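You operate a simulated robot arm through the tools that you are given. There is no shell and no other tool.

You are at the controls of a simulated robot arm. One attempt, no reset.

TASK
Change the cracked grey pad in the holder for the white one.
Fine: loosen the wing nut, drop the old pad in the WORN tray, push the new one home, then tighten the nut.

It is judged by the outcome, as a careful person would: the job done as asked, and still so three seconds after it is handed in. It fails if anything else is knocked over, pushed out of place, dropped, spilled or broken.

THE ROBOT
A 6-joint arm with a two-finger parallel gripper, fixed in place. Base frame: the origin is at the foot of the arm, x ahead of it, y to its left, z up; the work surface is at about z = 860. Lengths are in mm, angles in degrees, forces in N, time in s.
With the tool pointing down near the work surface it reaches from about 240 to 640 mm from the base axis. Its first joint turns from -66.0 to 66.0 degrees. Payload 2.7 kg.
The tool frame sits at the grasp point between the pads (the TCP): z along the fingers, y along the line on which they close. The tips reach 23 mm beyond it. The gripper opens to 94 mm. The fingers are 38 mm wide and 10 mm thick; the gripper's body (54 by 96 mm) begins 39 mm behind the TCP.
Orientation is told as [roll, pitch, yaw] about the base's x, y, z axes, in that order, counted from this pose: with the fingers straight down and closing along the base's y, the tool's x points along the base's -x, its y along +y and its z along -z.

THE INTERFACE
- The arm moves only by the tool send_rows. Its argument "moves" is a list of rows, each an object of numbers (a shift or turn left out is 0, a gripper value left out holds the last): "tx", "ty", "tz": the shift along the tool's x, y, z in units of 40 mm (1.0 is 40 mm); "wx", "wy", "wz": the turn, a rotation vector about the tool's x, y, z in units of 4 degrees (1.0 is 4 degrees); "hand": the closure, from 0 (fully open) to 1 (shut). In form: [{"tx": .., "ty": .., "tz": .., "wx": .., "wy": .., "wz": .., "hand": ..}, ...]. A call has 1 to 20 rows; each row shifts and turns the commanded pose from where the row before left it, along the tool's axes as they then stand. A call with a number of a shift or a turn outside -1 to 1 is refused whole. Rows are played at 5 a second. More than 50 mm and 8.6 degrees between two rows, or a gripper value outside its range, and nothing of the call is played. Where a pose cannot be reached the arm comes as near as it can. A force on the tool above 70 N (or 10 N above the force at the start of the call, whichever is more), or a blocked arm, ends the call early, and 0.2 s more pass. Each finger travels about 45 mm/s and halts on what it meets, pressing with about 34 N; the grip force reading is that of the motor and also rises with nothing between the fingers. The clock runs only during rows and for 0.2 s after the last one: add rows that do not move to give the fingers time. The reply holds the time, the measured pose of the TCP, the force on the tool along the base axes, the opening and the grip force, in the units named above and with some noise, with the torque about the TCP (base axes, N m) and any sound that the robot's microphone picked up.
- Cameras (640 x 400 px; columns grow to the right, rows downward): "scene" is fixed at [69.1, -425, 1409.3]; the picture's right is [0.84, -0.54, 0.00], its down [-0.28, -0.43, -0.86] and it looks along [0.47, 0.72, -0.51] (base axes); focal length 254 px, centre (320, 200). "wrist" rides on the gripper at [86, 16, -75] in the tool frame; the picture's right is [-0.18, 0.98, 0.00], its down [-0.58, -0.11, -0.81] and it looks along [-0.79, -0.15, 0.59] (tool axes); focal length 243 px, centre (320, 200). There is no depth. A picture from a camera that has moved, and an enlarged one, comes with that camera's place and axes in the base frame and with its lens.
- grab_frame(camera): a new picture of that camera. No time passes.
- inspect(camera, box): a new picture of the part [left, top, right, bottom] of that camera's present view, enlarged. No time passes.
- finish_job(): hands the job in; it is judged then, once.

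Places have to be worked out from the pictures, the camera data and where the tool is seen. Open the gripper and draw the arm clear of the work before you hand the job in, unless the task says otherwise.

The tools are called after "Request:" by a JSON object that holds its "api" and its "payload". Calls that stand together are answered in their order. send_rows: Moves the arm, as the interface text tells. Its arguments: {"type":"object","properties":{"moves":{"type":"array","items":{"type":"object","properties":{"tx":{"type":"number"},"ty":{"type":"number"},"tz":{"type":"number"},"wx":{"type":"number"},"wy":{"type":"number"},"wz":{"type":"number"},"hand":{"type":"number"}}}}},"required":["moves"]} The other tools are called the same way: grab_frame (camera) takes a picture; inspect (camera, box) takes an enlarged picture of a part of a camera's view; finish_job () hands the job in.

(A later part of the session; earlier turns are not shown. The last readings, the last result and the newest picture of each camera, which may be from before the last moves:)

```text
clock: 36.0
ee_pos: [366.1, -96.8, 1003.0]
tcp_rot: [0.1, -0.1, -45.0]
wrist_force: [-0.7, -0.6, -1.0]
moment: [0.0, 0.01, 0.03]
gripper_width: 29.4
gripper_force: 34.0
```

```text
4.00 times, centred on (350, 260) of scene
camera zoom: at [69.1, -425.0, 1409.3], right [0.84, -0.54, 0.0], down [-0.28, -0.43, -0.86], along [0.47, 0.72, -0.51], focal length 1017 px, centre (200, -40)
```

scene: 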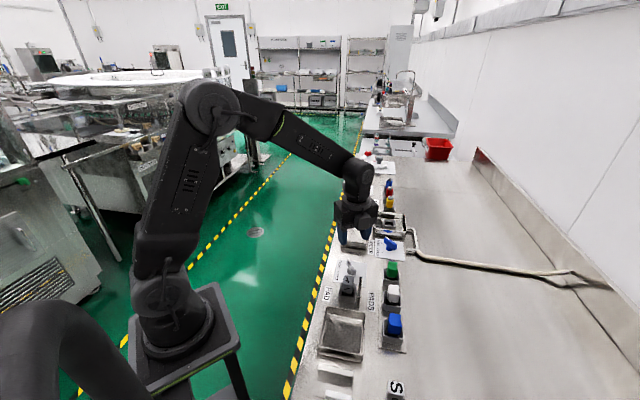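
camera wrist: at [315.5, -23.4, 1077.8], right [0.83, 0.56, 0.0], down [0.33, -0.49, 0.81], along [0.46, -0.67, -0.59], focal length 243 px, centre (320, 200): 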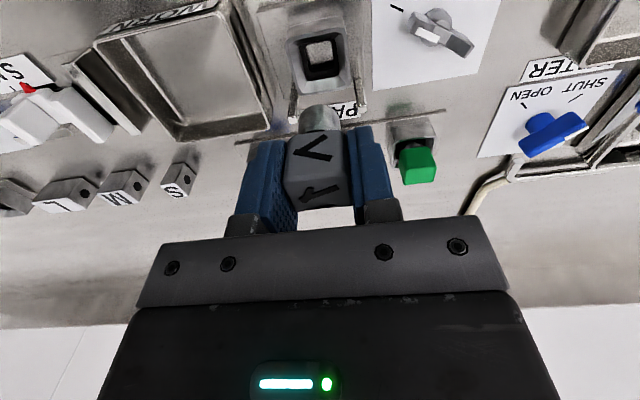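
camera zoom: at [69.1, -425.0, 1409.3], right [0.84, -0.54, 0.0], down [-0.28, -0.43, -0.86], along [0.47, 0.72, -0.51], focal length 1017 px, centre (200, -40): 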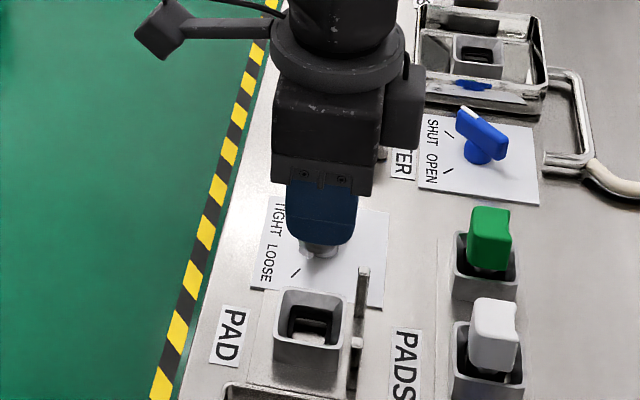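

The pad is out. I'll look closely at its stem, the empty cup and the WORN tray.

Request:
{"api": "inspect", "payload": {"camera": "wrist", "box": [250, 0, 400, 110]}}

Request:
{"api": "inspect", "payload": {"camera": "wrist", "box": [230, 90, 410, 230]}}

Request:
{"api": "inspect", "payload": {"camera": "scene", "box": [360, 275, 415, 345]}}

Request:
{"api": "inspect", "payload": {"camera": "scene", "box": [305, 270, 375, 370]}}

```text
3.64 times, centred on (325, 55) of wrist
camera zoom: at [315.5, -23.4, 1077.8], right [0.83, 0.56, 0.0], down [0.33, -0.49, 0.81], along [0.46, -0.67, -0.59], focal length 882 px, centre (302, 727)
```

zoom: 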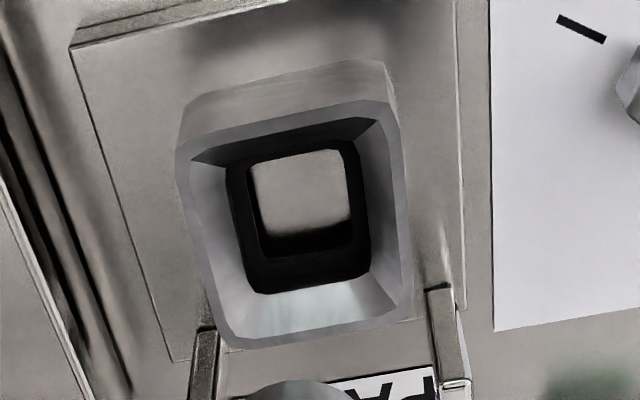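

```text
2.86 times, centred on (320, 160) of wrist
camera zoom: at [315.5, -23.4, 1077.8], right [0.83, 0.56, 0.0], down [0.33, -0.49, 0.81], along [0.46, -0.67, -0.59], focal length 693 px, centre (320, 314)
```

zoom: 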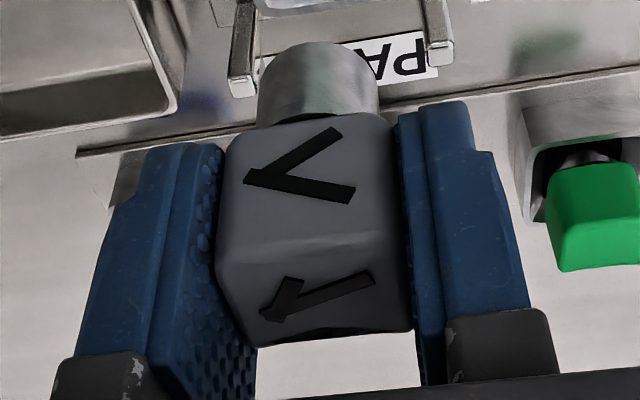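

```text
5.71 times, centred on (388, 310) of scene
camera zoom: at [69.1, -425.0, 1409.3], right [0.84, -0.54, 0.0], down [-0.28, -0.43, -0.86], along [0.47, 0.72, -0.51], focal length 1453 px, centre (-66, -429)
```

zoom: 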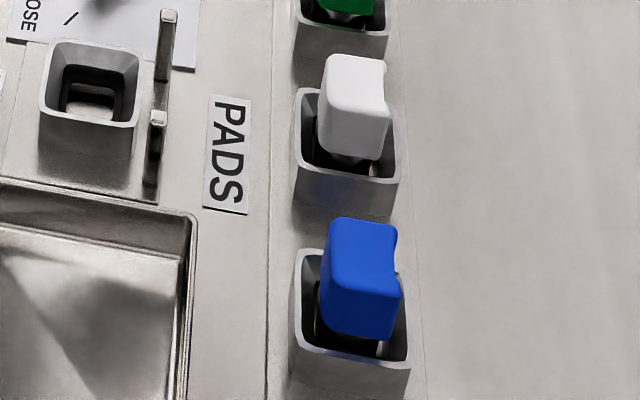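

```text
4.00 times, centred on (340, 320) of scene
camera zoom: at [69.1, -425.0, 1409.3], right [0.84, -0.54, 0.0], down [-0.28, -0.43, -0.86], along [0.47, 0.72, -0.51], focal length 1017 px, centre (240, -280)
```

zoom: 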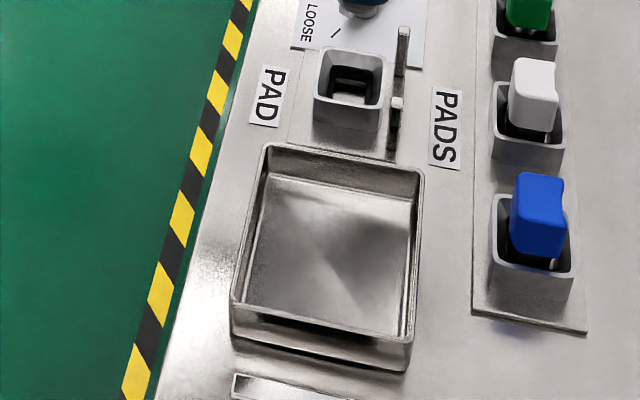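

The pad has a stem reaching about 45 mm below the TCP; the WORN tray is roughly 93 mm square, centred near (294, -173). I'll carry the pad over the tray at this height.

Request:
{"api": "send_rows", "payload": {"moves": [{"tx": -0.02, "ty": -0.656}, {"tx": -0.02, "ty": -0.656}, {"tx": -0.02, "ty": -0.656}, {"tx": -0.02, "ty": -0.656}, {}]}}

Request:
{"api": "grab_frame", "payload": {"camera": "wrist"}}

Request:
{"api": "grab_frame", "payload": {"camera": "scene"}}

```text
clock: 37.2
ee_pos: [293.2, -172.5, 1002.1]
tcp_rot: [0.1, 0.0, -45.0]
wrist_force: [0.0, 0.2, -0.6]
moment: [0.0, -0.03, 0.01]
gripper_width: 29.1
gripper_force: 34.2
```

```text
taken
camera wrist: at [243.7, -98.9, 1077.1], right [0.83, 0.56, 0.0], down [0.33, -0.49, 0.81], along [0.46, -0.66, -0.59], focal length 243 px, centre (320, 200)
```

wrist: 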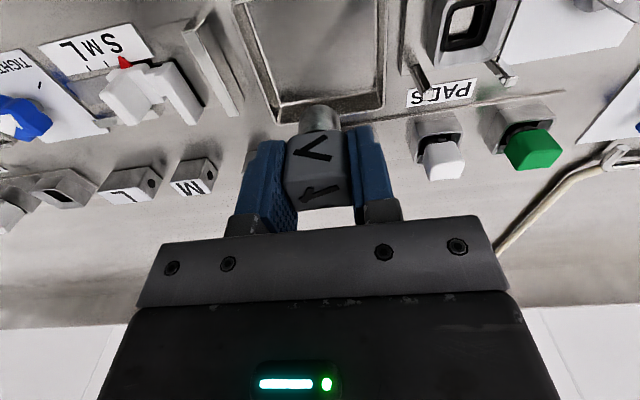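

```text
taken
```

scene: 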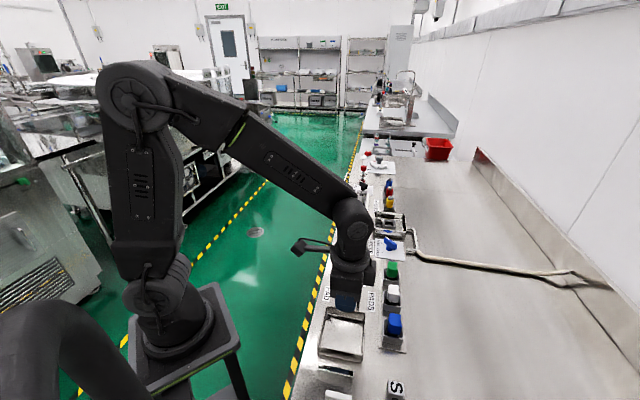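

The pad is centred over the WORN tray. I'll descend to about z 916, then creep down to touch the floor.

Request:
{"api": "send_rows", "payload": {"moves": [{"tz": 0.7}, {"tz": 0.7}, {"tz": 0.5}, {"tz": 0.2}, {}]}}

Request:
{"api": "grab_frame", "payload": {"camera": "wrist"}}

Request:
{"api": "inspect", "payload": {"camera": "scene", "box": [305, 270, 375, 370]}}

```text
clock: 38.4
ee_pos: [294.6, -172.0, 917.8]
tcp_rot: [0.1, 0.0, -45.1]
wrist_force: [-1.1, -0.4, -1.0]
moment: [0.0, 0.01, 0.04]
gripper_width: 29.0
gripper_force: 34.2
```

```text
taken
camera wrist: at [243.3, -98.4, 993.3], right [0.83, 0.56, 0.0], down [0.33, -0.49, 0.81], along [0.46, -0.67, -0.59], focal length 243 px, centre (320, 200)
```

wrist: 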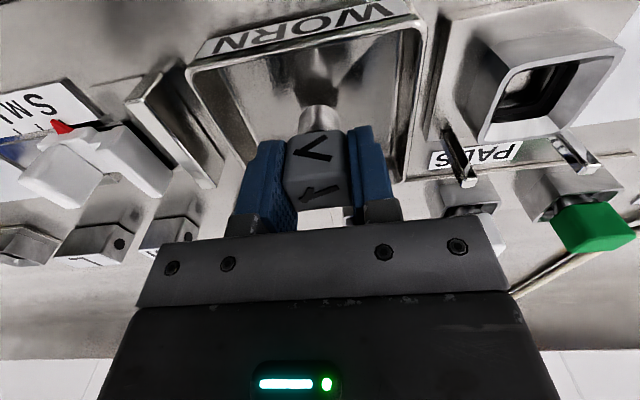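

```text
4.00 times, centred on (340, 320) of scene
camera zoom: at [69.1, -425.0, 1409.3], right [0.84, -0.54, 0.0], down [-0.28, -0.43, -0.86], along [0.47, 0.72, -0.51], focal length 1017 px, centre (240, -280)
```

zoom: 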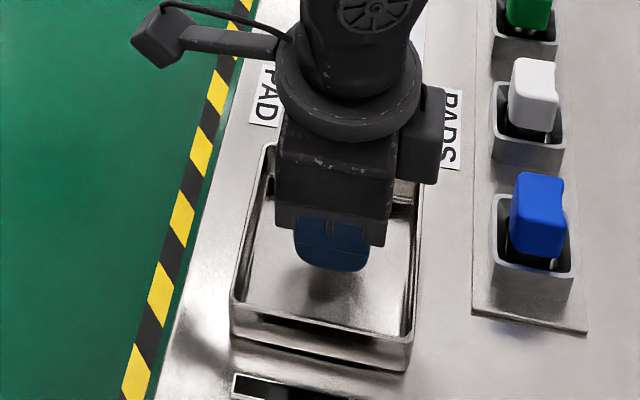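

It's within the tray walls and still clear of the floor. I'll creep down 6 mm and read the force.

Request:
{"api": "send_rows", "payload": {"moves": [{"tz": 0.05}, {"tz": 0.05}, {"tz": 0.05}, {}]}}

```text
clock: 39.4
ee_pos: [293.8, -171.8, 912.5]
tcp_rot: [0.2, 0.0, -45.1]
wrist_force: [0.4, -0.4, -1.0]
moment: [-0.02, 0.0, 0.03]
gripper_width: 29.6
gripper_force: 34.2
```

No contact yet at z 912. I'll creep down in 1 mm steps.

Request:
{"api": "send_rows", "payload": {"moves": [{"tz": 0.025}, {"tz": 0.025}, {"tz": 0.025}, {}]}}

```text
clock: 40.4
ee_pos: [294.5, -172.8, 909.9]
tcp_rot: [0.1, 0.0, -45.1]
wrist_force: [-0.1, 0.3, -0.2]
moment: [0.01, 0.01, -0.03]
gripper_width: 29.5
gripper_force: 33.7
```

Request:
{"api": "send_rows", "payload": {"moves": [{"tz": 0.025}, {"tz": 0.025}, {}]}}

Request:
{"api": "inspect", "payload": {"camera": "wrist", "box": [220, 50, 440, 230]}}

```text
clock: 41.2
ee_pos: [292.7, -173.1, 908.4]
tcp_rot: [0.1, -0.1, -45.1]
wrist_force: [-4.8, 6.5, 28.0]
moment: [0.29, 0.34, -0.01]
gripper_width: 29.0
gripper_force: 34.2
```

```text
2.22 times, centred on (330, 140) of wrist
camera zoom: at [243.7, -98.8, 983.5], right [0.83, 0.56, 0.0], down [0.33, -0.49, 0.81], along [0.46, -0.67, -0.59], focal length 539 px, centre (298, 333)
```

zoom: 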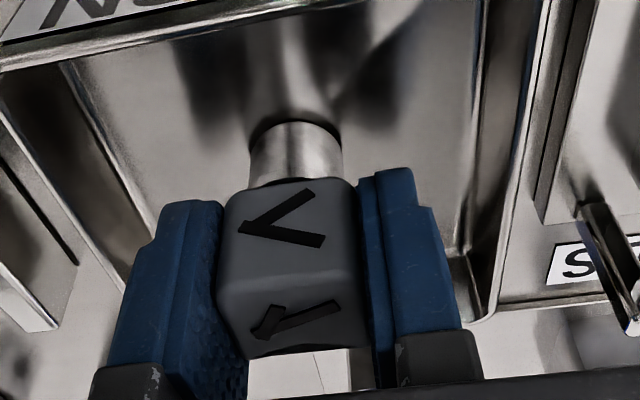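

The stem touched the tray floor at z≈908.5 (28 N up). I'll back off nearly 1 mm to relieve the load and open the fingers gently.

Request:
{"api": "send_rows", "payload": {"moves": [{"tz": -0.018}, {"hand": 0.66}, {"hand": 0.6}, {"hand": 0.5}, {"hand": 0.45}, {}]}}

Request:
{"api": "inspect", "payload": {"camera": "wrist", "box": [220, 50, 440, 230]}}

```text
clock: 42.6
ee_pos: [293.8, -172.8, 908.3]
tcp_rot: [0.0, 0.0, -45.0]
wrist_force: [-0.1, -0.5, 0.6]
moment: [0.0, -0.01, 0.04]
gripper_width: 51.6
gripper_force: 0.1
```

```text
2.22 times, centred on (330, 140) of wrist
camera zoom: at [243.6, -98.8, 983.3], right [0.83, 0.56, 0.0], down [0.33, -0.49, 0.81], along [0.46, -0.67, -0.59], focal length 539 px, centre (298, 333)
```

zoom: 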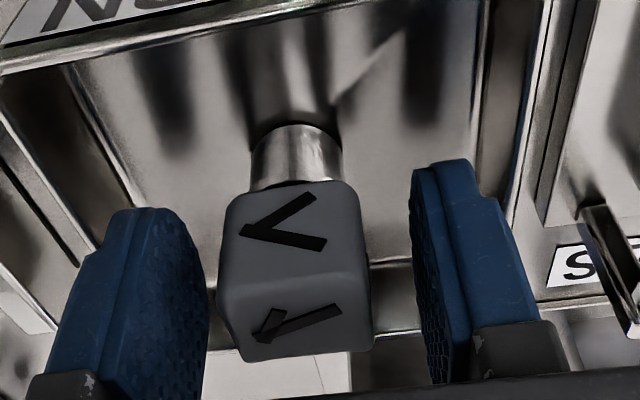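

The grey pad stands upright in the WORN tray. I'll rise straight up clear of it and look.

Request:
{"api": "send_rows", "payload": {"moves": [{"tz": -0.3}, {"tz": -0.6}, {"tz": -0.8}, {"tz": -0.8}, {}]}}

Request:
{"api": "grab_frame", "payload": {"camera": "wrist"}}

Request:
{"api": "inspect", "payload": {"camera": "scene", "box": [305, 270, 415, 370]}}

```text
clock: 43.8
ee_pos: [294.1, -172.7, 1007.9]
tcp_rot: [0.1, 0.0, -44.9]
wrist_force: [0.0, 0.6, 0.0]
moment: [0.02, 0.01, 0.02]
gripper_width: 51.7
gripper_force: 0.2
```

```text
taken
camera wrist: at [243.7, -99.0, 1083.7], right [0.83, 0.56, 0.0], down [0.33, -0.49, 0.81], along [0.46, -0.67, -0.59], focal length 243 px, centre (320, 200)
```

wrist: 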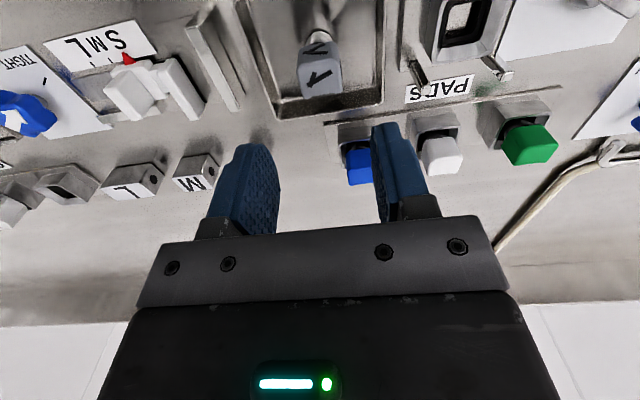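

```text
4.00 times, centred on (360, 320) of scene
camera zoom: at [69.1, -424.9, 1409.3], right [0.84, -0.54, 0.0], down [-0.28, -0.43, -0.86], along [0.47, 0.72, -0.51], focal length 1017 px, centre (160, -280)
```

zoom: 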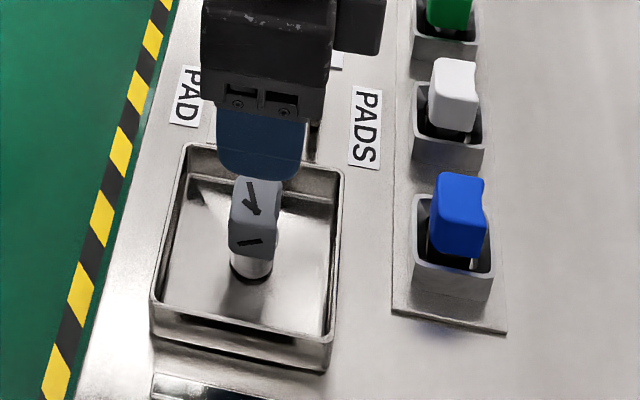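

The grey pad stands in the WORN tray. Now I'll locate the white pad by enlarging it in the wrist view.

Request:
{"api": "inspect", "payload": {"camera": "wrist", "box": [400, 80, 520, 190]}}

Request:
{"api": "inspect", "payload": {"camera": "scene", "box": [380, 275, 410, 310]}}

```text
3.64 times, centred on (460, 135) of wrist
camera zoom: at [243.7, -99.0, 1083.7], right [0.83, 0.56, 0.0], down [0.33, -0.49, 0.81], along [0.46, -0.67, -0.59], focal length 882 px, centre (-189, 436)
```

zoom: 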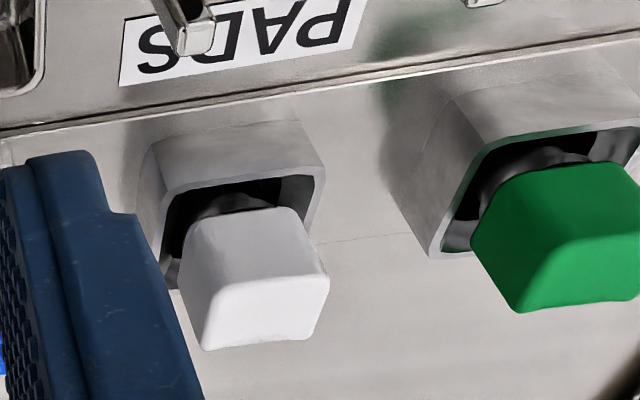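

```text
11.43 times, centred on (395, 292) of scene
camera zoom: at [69.1, -424.9, 1409.3], right [0.84, -0.54, 0.0], down [-0.28, -0.43, -0.86], along [0.47, 0.72, -0.51], focal length 2906 px, centre (-537, -857)
```

zoom: 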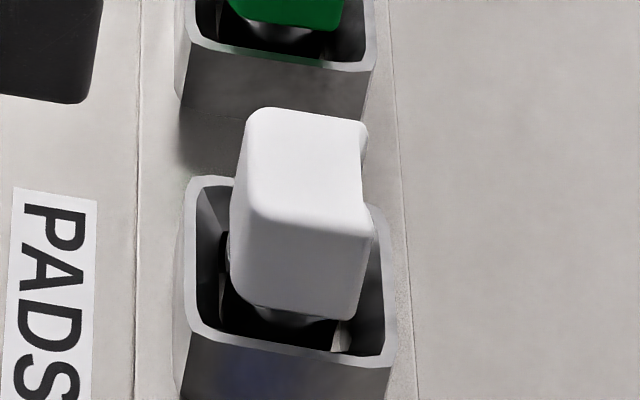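

The white pad's top appears near (440, -175, ~918). I'll move above it at z≈1008 for a closer look.

Request:
{"api": "send_rows", "payload": {"moves": [{"tx": -0.524, "ty": 0.508}, {"tx": -0.524, "ty": 0.508}, {"tx": -0.524, "ty": 0.508}, {"tx": -0.524, "ty": 0.508}, {"tx": -0.524, "ty": 0.508}, {}]}}

Request:
{"api": "grab_frame", "payload": {"camera": "wrist"}}

Request:
{"api": "inspect", "payload": {"camera": "wrist", "box": [240, 0, 400, 120]}}

```text
clock: 45.2
ee_pos: [440.2, -175.3, 1008.4]
tcp_rot: [0.1, 0.0, -45.0]
wrist_force: [0.9, 0.3, -0.2]
moment: [-0.03, -0.01, 0.0]
gripper_width: 51.7
gripper_force: 0.1
```

```text
taken
camera wrist: at [390.8, -102.2, 1083.5], right [0.83, 0.56, 0.0], down [0.33, -0.49, 0.81], along [0.46, -0.67, -0.59], focal length 243 px, centre (320, 200)
```

wrist: 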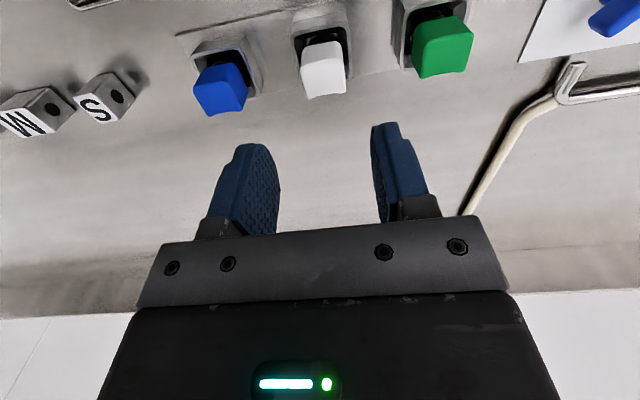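

```text
3.33 times, centred on (320, 60) of wrist
camera zoom: at [390.8, -102.2, 1083.5], right [0.83, 0.56, 0.0], down [0.33, -0.49, 0.81], along [0.46, -0.67, -0.59], focal length 809 px, centre (320, 667)
```

zoom: 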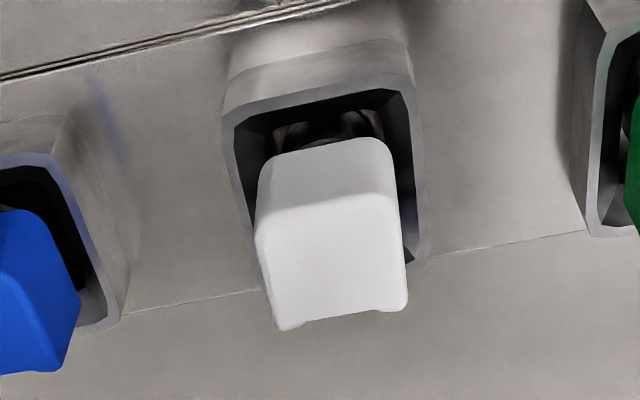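

Matching both views puts the white pad's top centre near (444, -174, 913) with its rack cup rim near z 883. I'll correct laterally, narrow the opening to 44 mm, and descend to z≈930 first.

Request:
{"api": "send_rows", "payload": {"moves": [{"tx": -0.044, "ty": 0.075, "hand": 0.53}, {"tz": 0.7}, {"tz": 0.7}, {"tz": 0.55}, {}]}}

Request:
{"api": "inspect", "payload": {"camera": "wrist", "box": [220, 50, 440, 240]}}

Request:
{"api": "inspect", "payload": {"camera": "scene", "box": [360, 240, 420, 310]}}

```text
clock: 46.4
ee_pos: [443.3, -175.2, 929.3]
tcp_rot: [0.1, 0.0, -45.0]
wrist_force: [-0.4, 1.4, -0.3]
moment: [-0.03, 0.01, 0.02]
gripper_width: 44.0
gripper_force: 0.0
```

```text
2.11 times, centred on (330, 145) of wrist
camera zoom: at [393.2, -101.1, 1005.0], right [0.83, 0.56, 0.0], down [0.33, -0.49, 0.81], along [0.46, -0.67, -0.59], focal length 511 px, centre (299, 316)
```

zoom: 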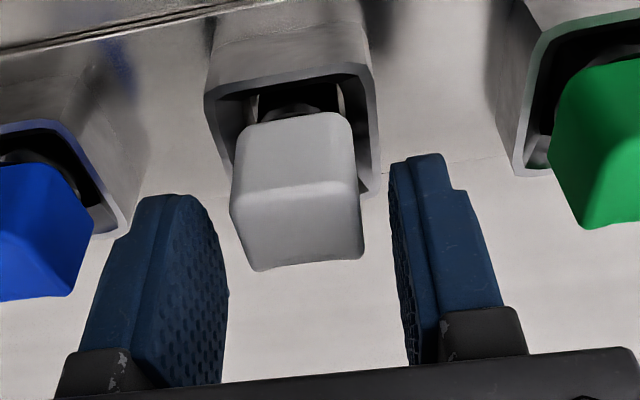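

```text
5.71 times, centred on (390, 275) of scene
camera zoom: at [69.1, -425.0, 1409.3], right [0.84, -0.54, 0.0], down [-0.28, -0.43, -0.86], along [0.47, 0.72, -0.51], focal length 1453 px, centre (-80, -229)
```

zoom: 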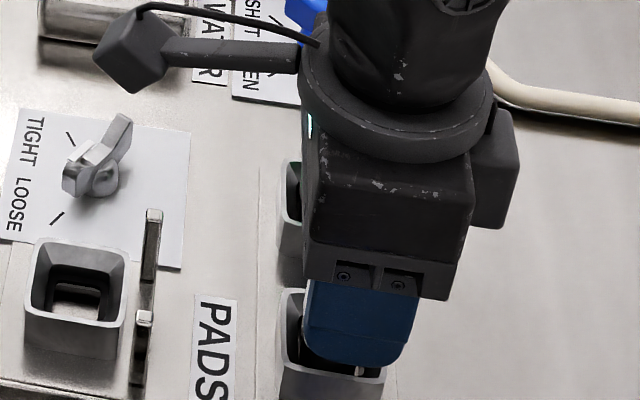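

The white pad is centred between the fingers. I'll descend the last 20 mm to z≈909.5.

Request:
{"api": "send_rows", "payload": {"moves": [{"tz": 0.25}, {"tz": 0.25}, {}]}}

Request:
{"api": "inspect", "payload": {"camera": "wrist", "box": [220, 50, 440, 240]}}

```text
clock: 47.2
ee_pos: [443.4, -174.9, 909.8]
tcp_rot: [0.1, -0.1, -44.9]
wrist_force: [0.3, 0.0, 0.2]
moment: [-0.03, -0.01, -0.02]
gripper_width: 44.4
gripper_force: 0.1
```

```text
2.11 times, centred on (330, 145) of wrist
camera zoom: at [392.9, -100.9, 984.9], right [0.83, 0.56, 0.0], down [0.33, -0.49, 0.81], along [0.46, -0.67, -0.59], focal length 511 px, centre (299, 316)
```

zoom: 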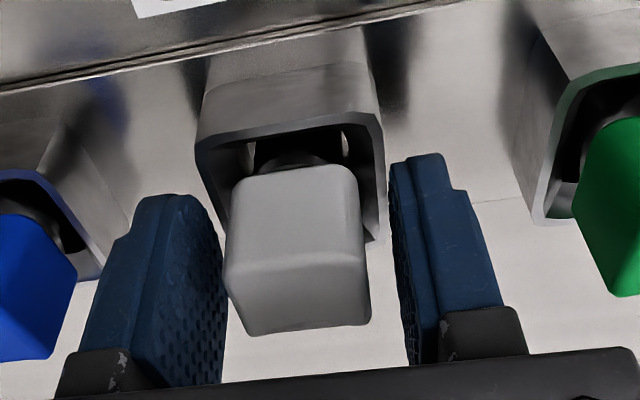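

The pad sits about 1 mm to the right of centre, so I'll shift that way and close gently.

Request:
{"api": "send_rows", "payload": {"moves": [{"ty": 0.02}, {"hand": 0.62}, {"hand": 0.68}, {"hand": 0.75}, {"hand": 1}, {}, {}]}}

Request:
{"api": "inspect", "payload": {"camera": "wrist", "box": [220, 50, 440, 240]}}

```text
clock: 48.8
ee_pos: [443.5, -173.9, 910.3]
tcp_rot: [0.1, 0.0, -45.1]
wrist_force: [-0.6, 1.0, -0.6]
moment: [0.01, 0.01, -0.03]
gripper_width: 29.1
gripper_force: 34.1
```

```text
2.11 times, centred on (330, 145) of wrist
camera zoom: at [393.6, -100.4, 985.1], right [0.83, 0.56, 0.0], down [0.33, -0.49, 0.81], along [0.46, -0.67, -0.59], focal length 511 px, centre (299, 316)
```

zoom: 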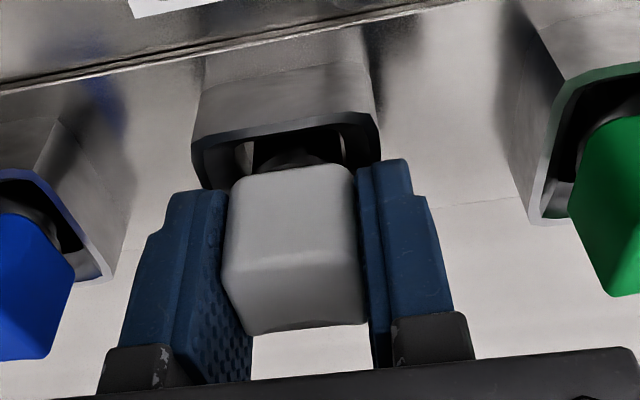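

The white pad is gripped at 29.1 mm with almost no side force. I'll lift it slowly, then clear to z≈1005.

Request:
{"api": "send_rows", "payload": {"moves": [{"tz": -0.05}, {"tz": -0.1}, {"tz": -0.2}, {"tz": -0.4}, {"tz": -0.8}, {"tz": -0.8}, {}]}}

Request:
{"api": "grab_frame", "payload": {"camera": "wrist"}}

Request:
{"api": "inspect", "payload": {"camera": "wrist", "box": [220, 60, 440, 240]}}

Request:
{"api": "inspect", "payload": {"camera": "scene", "box": [340, 220, 420, 320]}}

```text
clock: 50.4
ee_pos: [444.1, -173.0, 1005.3]
tcp_rot: [0.1, 0.0, -44.9]
wrist_force: [-0.7, 0.7, -0.4]
moment: [-0.04, -0.03, 0.0]
gripper_width: 29.4
gripper_force: 34.4
```

```text
taken
camera wrist: at [393.6, -99.9, 1079.8], right [0.83, 0.56, 0.0], down [0.33, -0.49, 0.81], along [0.46, -0.67, -0.59], focal length 243 px, centre (320, 200)
```

wrist: 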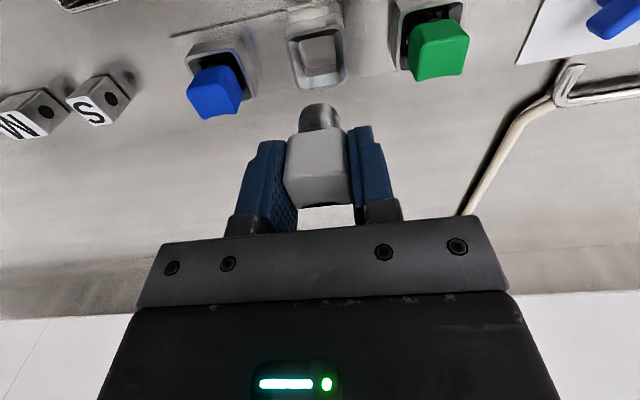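

```text
2.22 times, centred on (330, 150) of wrist
camera zoom: at [393.6, -99.9, 1079.8], right [0.83, 0.56, 0.0], down [0.33, -0.49, 0.81], along [0.46, -0.67, -0.59], focal length 539 px, centre (298, 311)
```

zoom: 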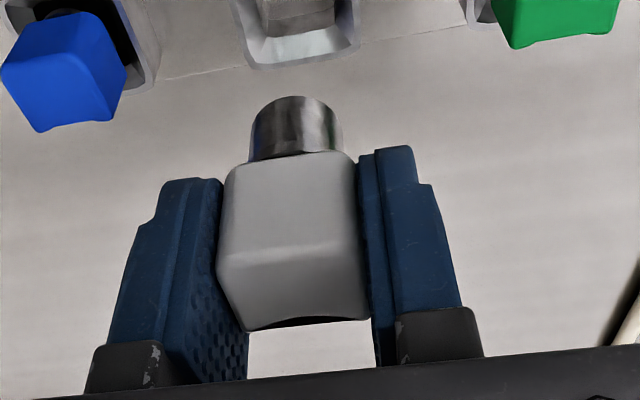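

```text
4.00 times, centred on (380, 270) of scene
camera zoom: at [69.1, -425.0, 1409.3], right [0.84, -0.54, 0.0], down [-0.28, -0.43, -0.86], along [0.47, 0.72, -0.51], focal length 1017 px, centre (80, -80)
```

zoom: 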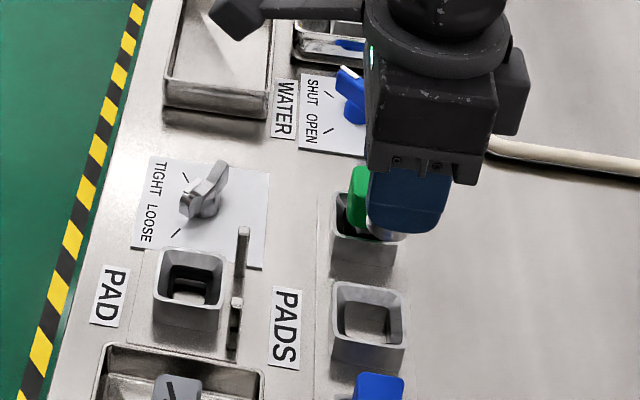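

The white pad is out, its notch and stem oriented like the old one's. I'll carry it straight back over the holder, exactly above where the grey pad was gripped.

Request:
{"api": "send_rows", "payload": {"moves": [{"tx": 0.686, "ty": -0.003}, {"tx": 0.686, "ty": -0.003}, {"tx": 0.686, "ty": -0.003}, {"tx": 0.686, "ty": -0.002}, {}]}}

Request:
{"api": "inspect", "payload": {"camera": "wrist", "box": [230, 90, 410, 230]}}

Request:
{"api": "inspect", "payload": {"camera": "wrist", "box": [250, 0, 400, 110]}}

Request:
{"api": "inspect", "payload": {"camera": "scene", "box": [310, 210, 390, 310]}}

```text
clock: 51.6
ee_pos: [365.1, -96.1, 1005.1]
tcp_rot: [0.1, 0.0, -44.9]
wrist_force: [-0.2, -0.5, -1.3]
moment: [0.02, -0.01, 0.01]
gripper_width: 29.5
gripper_force: 33.7
```

```text
2.86 times, centred on (320, 160) of wrist
camera zoom: at [315.6, -22.4, 1079.3], right [0.83, 0.56, 0.0], down [0.33, -0.49, 0.81], along [0.46, -0.67, -0.59], focal length 693 px, centre (320, 314)
```

zoom: 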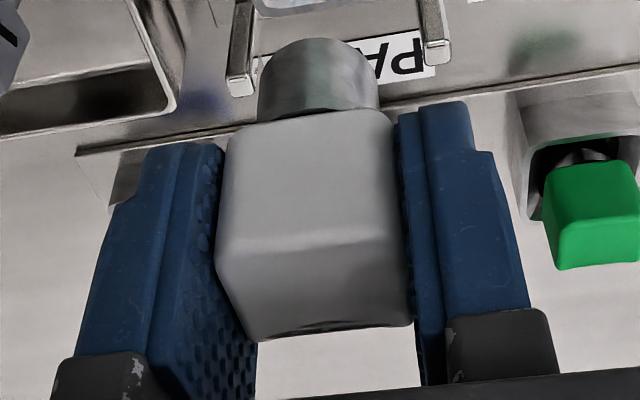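

```text
3.64 times, centred on (325, 55) of wrist
camera zoom: at [315.6, -22.4, 1079.3], right [0.83, 0.56, 0.0], down [0.33, -0.49, 0.81], along [0.46, -0.67, -0.59], focal length 882 px, centre (302, 727)
```

zoom: 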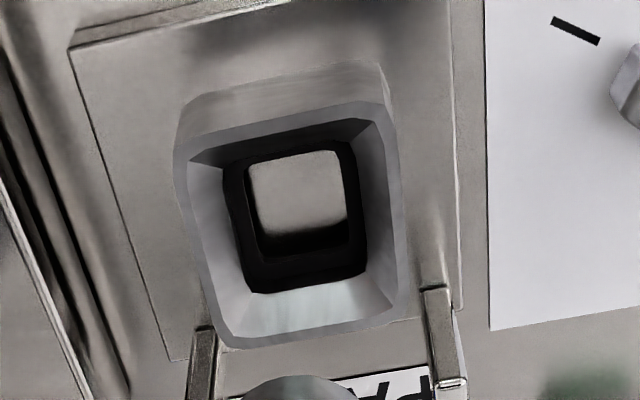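

```text
4.00 times, centred on (350, 260) of scene
camera zoom: at [69.1, -424.9, 1409.3], right [0.84, -0.54, 0.0], down [-0.28, -0.43, -0.86], along [0.47, 0.72, -0.51], focal length 1017 px, centre (200, -40)
```

zoom: 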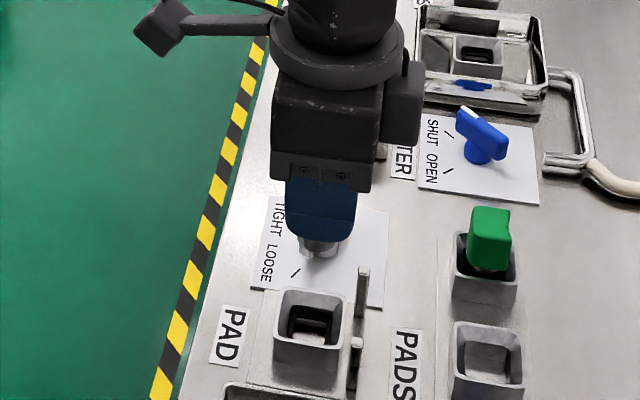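

The white pad sits in the grip like the grey one did, about 1 mm lower, and it is over the cup. I'll descend 64 mm so the stem comes just above the cup's funnel.

Request:
{"api": "send_rows", "payload": {"moves": [{"tz": 0.6}, {"tz": 0.6}, {"tz": 0.4}, {}]}}

Request:
{"api": "inspect", "payload": {"camera": "wrist", "box": [220, 20, 440, 230]}}

Request:
{"api": "inspect", "payload": {"camera": "scene", "box": [320, 250, 380, 310]}}

```text
clock: 52.6
ee_pos: [365.8, -97.4, 941.3]
tcp_rot: [0.2, 0.0, -45.0]
wrist_force: [0.2, 0.7, -0.3]
moment: [0.01, -0.01, 0.06]
gripper_width: 29.1
gripper_force: 34.4
```

```text
1.90 times, centred on (330, 125) of wrist
camera zoom: at [315.5, -22.2, 1015.1], right [0.83, 0.56, 0.0], down [0.33, -0.49, 0.81], along [0.46, -0.67, -0.59], focal length 462 px, centre (301, 343)
```

zoom: 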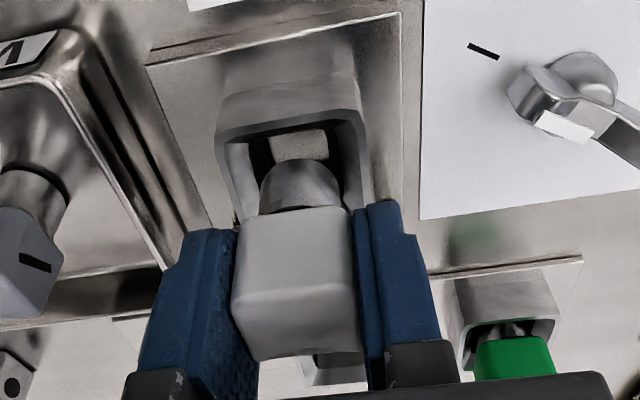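

```text
6.67 times, centred on (350, 280) of scene
camera zoom: at [69.1, -425.0, 1409.3], right [0.84, -0.54, 0.0], down [-0.28, -0.43, -0.86], along [0.47, 0.72, -0.51], focal length 1695 px, centre (120, -333)
```

zoom: 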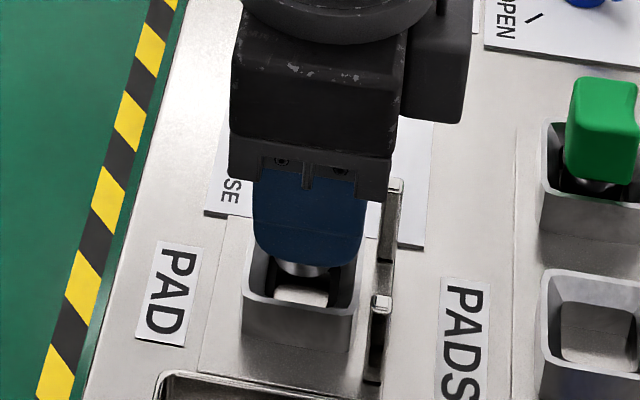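

The stem is entering above the funnel, well centred. I'll lower 16 mm more in small steps and check the force.

Request:
{"api": "send_rows", "payload": {"moves": [{"tz": 0.1}, {"tz": 0.1}, {"tz": 0.1}, {"tz": 0.1}, {}]}}

```text
clock: 53.8
ee_pos: [365.9, -96.4, 924.4]
tcp_rot: [0.1, 0.0, -45.0]
wrist_force: [-1.1, 1.0, -0.4]
moment: [0.01, 0.01, -0.04]
gripper_width: 29.4
gripper_force: 34.2
```

No contact yet at z 924. I'll continue in 2 mm steps.

Request:
{"api": "send_rows", "payload": {"moves": [{"tz": 0.05}, {"tz": 0.05}, {"tz": 0.05}, {}]}}

```text
clock: 54.8
ee_pos: [365.1, -96.3, 918.2]
tcp_rot: [0.1, 0.0, -44.9]
wrist_force: [-0.5, 0.6, -1.1]
moment: [-0.05, -0.01, 0.02]
gripper_width: 29.2
gripper_force: 34.3
```

Request:
{"api": "send_rows", "payload": {"moves": [{"tz": 0.025}, {"tz": 0.025}, {}]}}

```text
clock: 55.6
ee_pos: [365.8, -97.4, 916.4]
tcp_rot: [0.1, -0.2, -45.1]
wrist_force: [-5.7, 1.4, 17.6]
moment: [0.09, 0.3, 0.01]
gripper_width: 29.2
gripper_force: 34.3
```

Contact of 17.6 N at z 916.4, close to the expected seat (915–916). I'll push another 1 mm in small steps to see whether it goes further.

Request:
{"api": "send_rows", "payload": {"moves": [{"tz": 0.0125}, {"tz": 0.0125}, {}]}}

Request:
{"api": "inspect", "payload": {"camera": "wrist", "box": [220, 70, 440, 240]}}

Request:
{"api": "inspect", "payload": {"camera": "scene", "box": [320, 250, 380, 310]}}

```text
clock: 56.4
ee_pos: [366.8, -95.7, 917.2]
tcp_rot: [0.2, -0.1, -45.1]
wrist_force: [-14.9, 2.6, 48.6]
moment: [0.23, 0.62, 0.0]
gripper_width: 29.5
gripper_force: 34.0
```

```text
2.35 times, centred on (330, 155) of wrist
camera zoom: at [315.9, -22.7, 991.9], right [0.83, 0.56, 0.0], down [0.33, -0.49, 0.81], along [0.46, -0.67, -0.59], focal length 571 px, centre (296, 306)
```

zoom: 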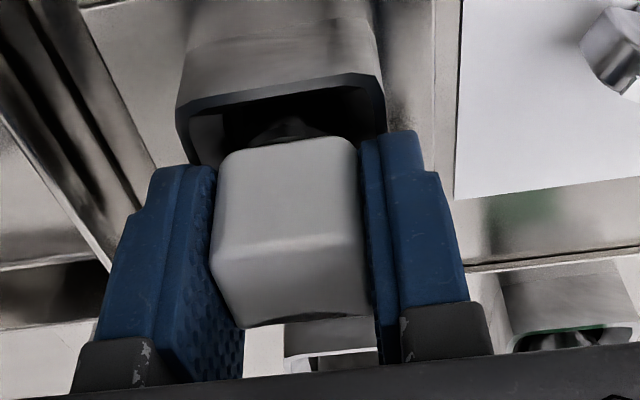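

```text
6.67 times, centred on (350, 280) of scene
camera zoom: at [68.2, -424.7, 1409.4], right [0.84, -0.54, 0.0], down [-0.28, -0.43, -0.86], along [0.47, 0.72, -0.51], focal length 1695 px, centre (120, -333)
```

zoom: 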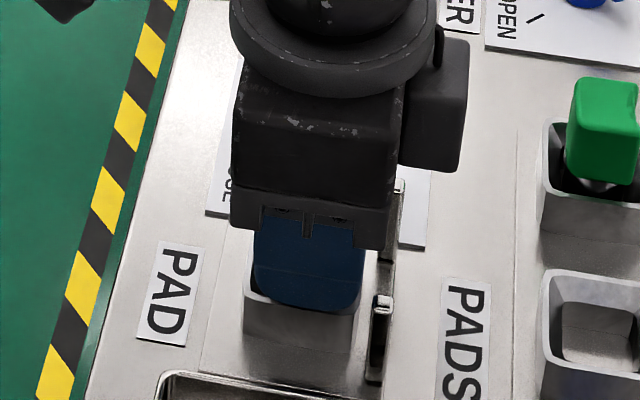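

The force rose to 48.6 N, with a sideways part of about -9 N along the strip, and the pad looks about 1 mm higher than the grey one was. I'll ease the sideways load by 0.5 mm and read again before pushing more.

Request:
{"api": "send_rows", "payload": {"moves": [{"ty": -0.007}, {"ty": -0.007}, {}]}}

```text
clock: 57.2
ee_pos: [366.0, -96.8, 917.6]
tcp_rot: [0.3, -0.2, -45.0]
wrist_force: [-9.6, 8.1, 46.7]
moment: [0.23, 0.35, -0.04]
gripper_width: 29.4
gripper_force: 34.0
```

The sideways load along the strip is gone; about -12 N remains across it. I'll ease 0.5 mm that way too and read.

Request:
{"api": "send_rows", "payload": {"moves": [{"tx": 0.007}, {"tx": 0.007}, {}]}}

```text
clock: 58.0
ee_pos: [366.5, -97.0, 917.3]
tcp_rot: [0.3, -0.3, -45.0]
wrist_force: [-2.3, 3.3, 38.8]
moment: [-0.05, 0.1, -0.06]
gripper_width: 29.3
gripper_force: 33.5
```

Loads are now nearly vertical (39 N). I'll push 0.6 mm further, staying below the force limit.

Request:
{"api": "send_rows", "payload": {"moves": [{"tz": 0.008}, {"tz": 0.008}, {}]}}

Request:
{"api": "inspect", "payload": {"camera": "wrist", "box": [220, 70, 440, 240]}}

```text
clock: 58.8
ee_pos: [365.6, -96.8, 916.8]
tcp_rot: [0.3, -0.3, -45.0]
wrist_force: [-4.8, 2.9, 44.0]
moment: [-0.05, 0.12, -0.01]
gripper_width: 29.4
gripper_force: 33.3
```

```text
2.35 times, centred on (330, 155) of wrist
camera zoom: at [315.7, -22.9, 991.4], right [0.83, 0.56, 0.01], down [0.33, -0.49, 0.81], along [0.46, -0.67, -0.59], focal length 571 px, centre (296, 306)
```

zoom: 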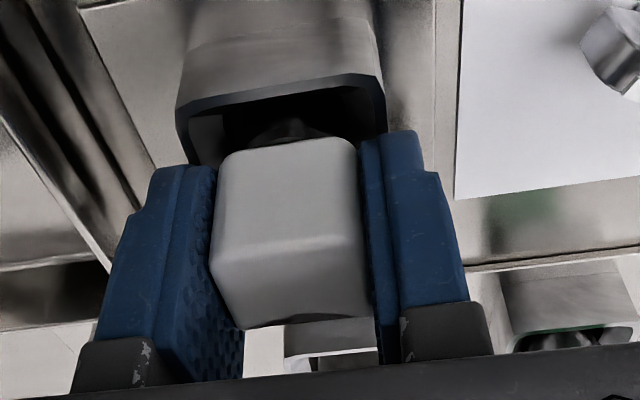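

The force went up only 5 N for 0.6 mm, so the pad either moved in slightly or began to slip in the grip. I'll relieve the push, release it in the funnel and check its height against the old pad's; then I can push on its top with closed fingers.

Request:
{"api": "send_rows", "payload": {"moves": [{"tz": -0.015}, {"tz": -0.015}, {"hand": 0.66}, {"hand": 0.6}, {"hand": 0.53}, {}]}}

Request:
{"api": "inspect", "payload": {"camera": "wrist", "box": [220, 70, 440, 240]}}

```text
clock: 60.2
ee_pos: [365.5, -94.3, 916.0]
tcp_rot: [0.0, 0.0, -45.0]
wrist_force: [0.2, 0.0, 0.1]
moment: [0.01, 0.0, 0.01]
gripper_width: 44.2
gripper_force: 0.1
```

```text
2.35 times, centred on (330, 155) of wrist
camera zoom: at [315.1, -22.6, 990.6], right [0.83, 0.56, 0.0], down [0.33, -0.49, 0.81], along [0.46, -0.67, -0.59], focal length 571 px, centre (296, 306)
```

zoom: 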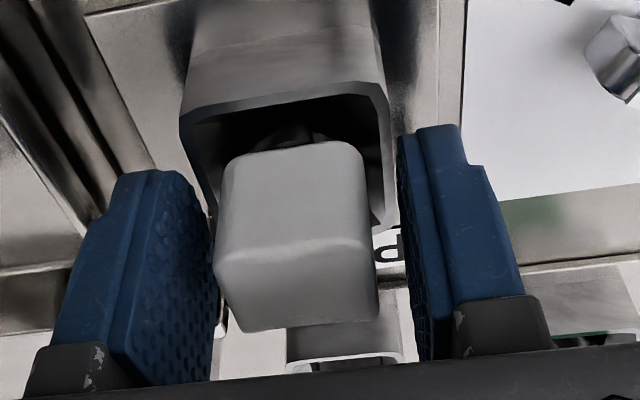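

The pad stands in the holder on its own. I'll rise straight up and compare its height with the grey pad in the original scene view.

Request:
{"api": "send_rows", "payload": {"moves": [{"tz": -0.3}, {"tz": -0.7}, {"tz": -0.7}, {"tz": -0.5}, {}]}}

Request:
{"api": "inspect", "payload": {"camera": "scene", "box": [325, 255, 375, 310]}}

Request:
{"api": "inspect", "payload": {"camera": "wrist", "box": [230, 0, 420, 140]}}

```text
clock: 61.4
ee_pos: [365.1, -97.3, 1005.1]
tcp_rot: [0.0, 0.0, -45.1]
wrist_force: [-0.1, 1.0, -0.8]
moment: [-0.01, -0.01, 0.01]
gripper_width: 44.3
gripper_force: 0.1
```

```text
7.27 times, centred on (350, 282) of scene
camera zoom: at [69.1, -425.0, 1409.3], right [0.84, -0.54, 0.0], down [-0.28, -0.43, -0.86], along [0.47, 0.72, -0.51], focal length 1849 px, centre (102, -400)
```

zoom: 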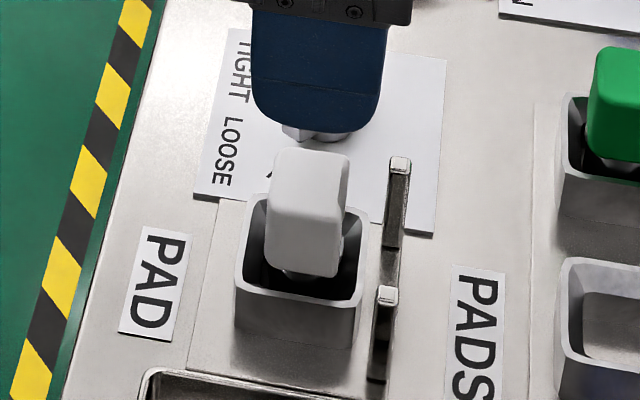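

```text
2.86 times, centred on (325, 70) of wrist
camera zoom: at [314.8, -22.9, 1079.6], right [0.83, 0.56, 0.0], down [0.33, -0.49, 0.81], along [0.46, -0.67, -0.59], focal length 693 px, centre (306, 571)
```

zoom: 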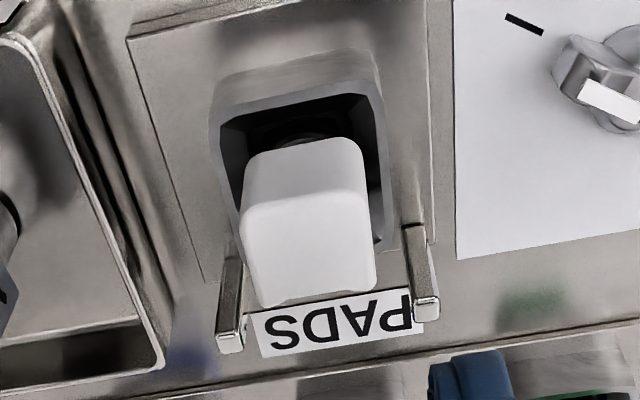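

The white pad appears within about a millimetre of the grey pad's height. I'll compare with the same zoom box I used for the grey pad.

Request:
{"api": "inspect", "payload": {"camera": "scene", "box": [335, 250, 375, 285]}}

Request:
{"api": "inspect", "payload": {"camera": "scene", "box": [336, 272, 356, 296]}}

```text
11.43 times, centred on (355, 268) of scene
camera zoom: at [69.1, -425.0, 1409.3], right [0.84, -0.54, 0.0], down [-0.28, -0.43, -0.86], along [0.47, 0.72, -0.51], focal length 2906 px, centre (-80, -571)
```

zoom: 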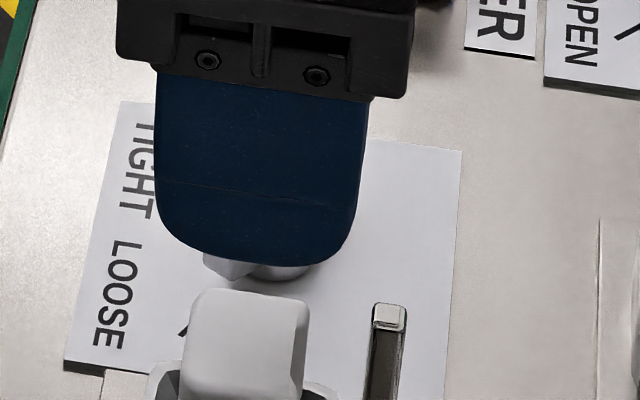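

```text
16.00 times, centred on (346, 284) of scene
camera zoom: at [69.1, -425.0, 1409.3], right [0.84, -0.54, 0.0], down [-0.28, -0.43, -0.86], along [0.47, 0.72, -0.51], focal length 4068 px, centre (-96, -1144)
```

zoom: 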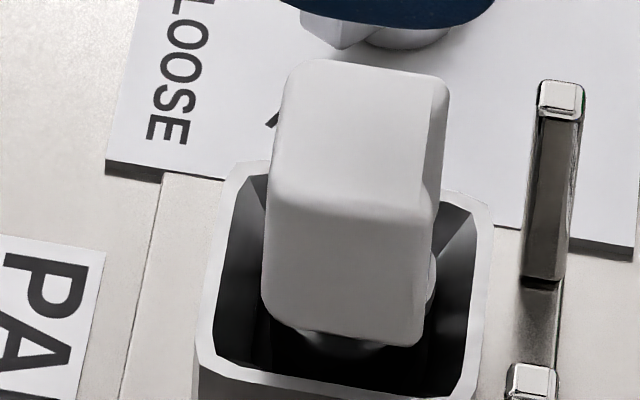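

The white pad now stands within about 0.5 mm of the old pad's height. To make sure it is home I'll close the empty fingers and press on its top; first descend to just above it (tips ≈ z 925).

Request:
{"api": "send_rows", "payload": {"moves": [{"hand": 1}, {}, {}, {}, {"tz": 0.6}, {"tz": 0.6}, {"tz": 0.2}, {}]}}

Request:
{"api": "inspect", "payload": {"camera": "scene", "box": [325, 255, 375, 310]}}

Request:
{"api": "inspect", "payload": {"camera": "wrist", "box": [220, 40, 440, 220]}}

```text
clock: 63.2
ee_pos: [363.3, -96.2, 948.3]
tcp_rot: [0.2, 0.1, -45.0]
wrist_force: [-0.4, 0.2, 0.6]
moment: [0.0, -0.05, -0.03]
gripper_width: 0.0
gripper_force: 34.2
```

```text
7.27 times, centred on (350, 282) of scene
camera zoom: at [69.1, -425.0, 1409.3], right [0.84, -0.54, 0.0], down [-0.28, -0.43, -0.86], along [0.47, 0.72, -0.51], focal length 1849 px, centre (102, -400)
```

zoom: 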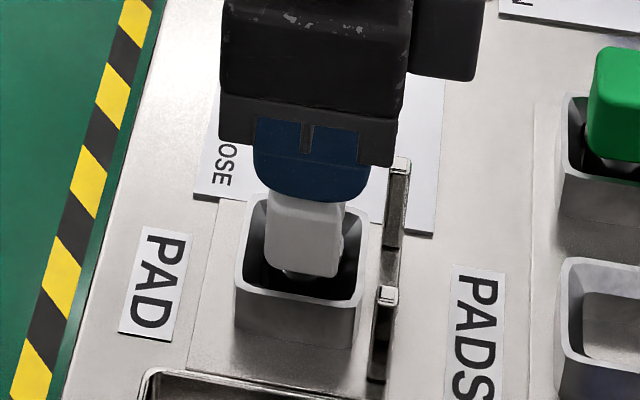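

```text
2.22 times, centred on (330, 130) of wrist
camera zoom: at [314.5, -22.5, 1023.1], right [0.83, 0.56, 0.0], down [0.33, -0.49, 0.81], along [0.46, -0.67, -0.59], focal length 539 px, centre (298, 356)
```

zoom: 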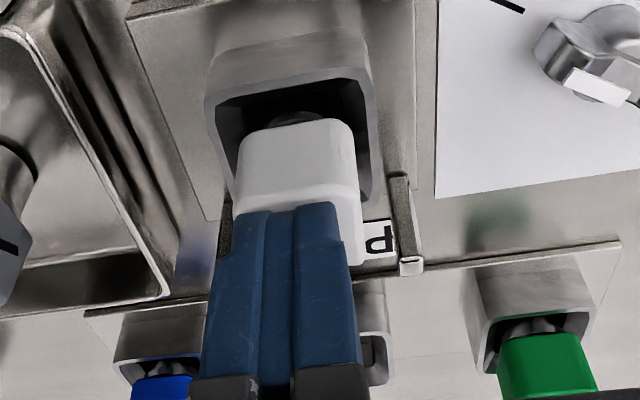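

The closed fingers are above the pad, about 2 mm off toward the tray side. I'll shift 1.6 mm and come down in small steps to touch.

Request:
{"api": "send_rows", "payload": {"moves": [{"ty": 0.04}, {"tz": 0.05}, {"tz": 0.05}, {"tz": 0.025}, {}]}}

```text
clock: 64.4
ee_pos: [366.4, -96.1, 947.1]
tcp_rot: [0.3, -0.2, -45.1]
wrist_force: [-19.2, 7.1, 64.9]
moment: [0.46, 0.8, -0.03]
gripper_width: 0.1
gripper_force: 34.5
```

The push is already 65 N at TCP z≈947. I'll look at the pad under this load before doing anything else.

Request:
{"api": "inspect", "payload": {"camera": "scene", "box": [325, 255, 375, 310]}}

Request:
{"api": "inspect", "payload": {"camera": "wrist", "box": [220, 40, 440, 220]}}

Request:
{"api": "inspect", "payload": {"camera": "scene", "box": [336, 272, 356, 296]}}

```text
7.27 times, centred on (350, 282) of scene
camera zoom: at [67.9, -424.6, 1409.5], right [0.84, -0.54, 0.0], down [-0.28, -0.43, -0.86], along [0.47, 0.72, -0.51], focal length 1849 px, centre (102, -400)
```

zoom: 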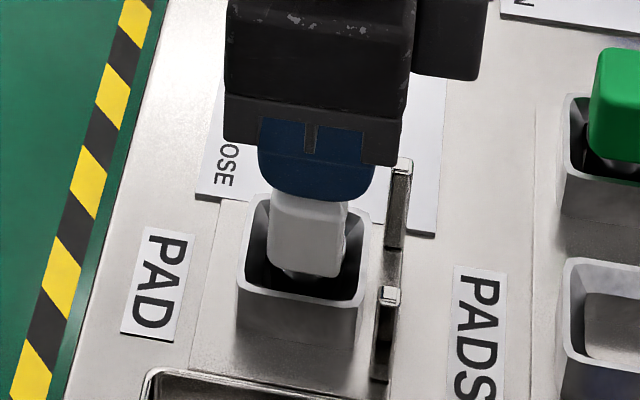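

```text
2.22 times, centred on (330, 130) of wrist
camera zoom: at [315.7, -21.5, 1021.4], right [0.83, 0.56, 0.01], down [0.33, -0.49, 0.81], along [0.46, -0.67, -0.59], focal length 539 px, centre (298, 356)
```

zoom: 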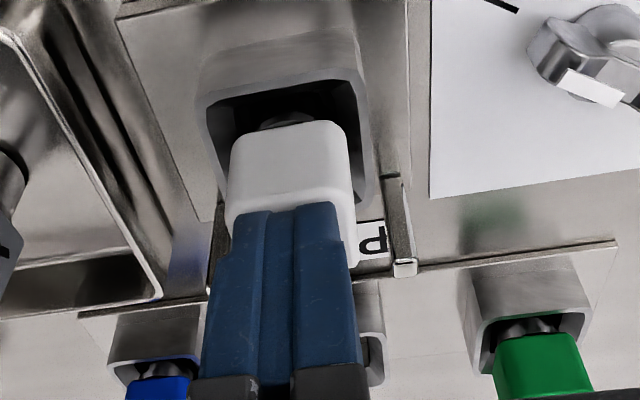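

```text
16.00 times, centred on (346, 284) of scene
camera zoom: at [67.9, -424.6, 1409.5], right [0.84, -0.54, 0.0], down [-0.28, -0.43, -0.86], along [0.47, 0.72, -0.51], focal length 4068 px, centre (-96, -1144)
```

zoom: 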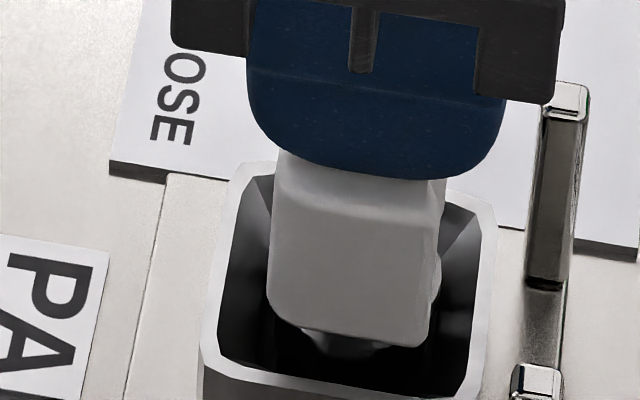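

Under 65 N the pad didn't move relative to the cup, and its lower edge coincides with where the grey pad's was, so it is home. I'll rise straight up and open the fingers partly.

Request:
{"api": "send_rows", "payload": {"moves": [{"tz": -0.1}, {"tz": -0.5}, {"tz": -0.8}, {"hand": 0.45}, {}, {}]}}

Request:
{"api": "inspect", "payload": {"camera": "scene", "box": [325, 255, 375, 310]}}

Request:
{"api": "inspect", "payload": {"camera": "wrist", "box": [230, 0, 420, 140]}}

```text
clock: 65.8
ee_pos: [367.4, -95.8, 999.0]
tcp_rot: [0.1, 0.0, -45.0]
wrist_force: [0.1, 0.6, 0.4]
moment: [0.03, 0.02, -0.02]
gripper_width: 51.7
gripper_force: 0.1
```

```text
7.27 times, centred on (350, 282) of scene
camera zoom: at [69.1, -425.0, 1409.3], right [0.84, -0.54, 0.0], down [-0.28, -0.43, -0.86], along [0.47, 0.72, -0.51], focal length 1849 px, centre (102, -400)
```

zoom: 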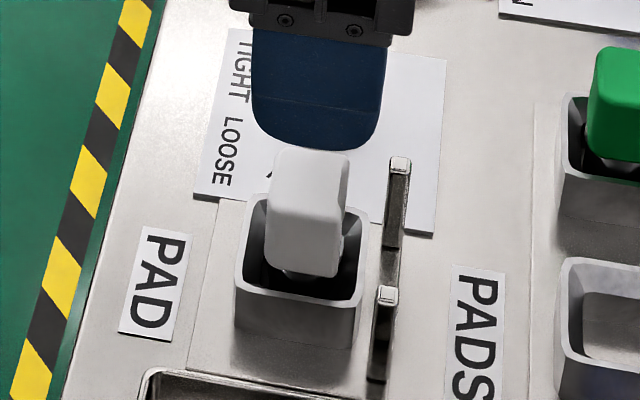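

```text
2.86 times, centred on (325, 70) of wrist
camera zoom: at [316.6, -21.9, 1074.1], right [0.83, 0.56, 0.0], down [0.33, -0.49, 0.81], along [0.46, -0.67, -0.59], focal length 693 px, centre (306, 571)
```

zoom: 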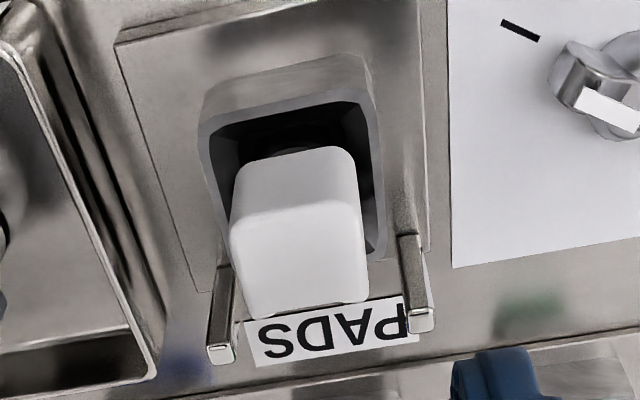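

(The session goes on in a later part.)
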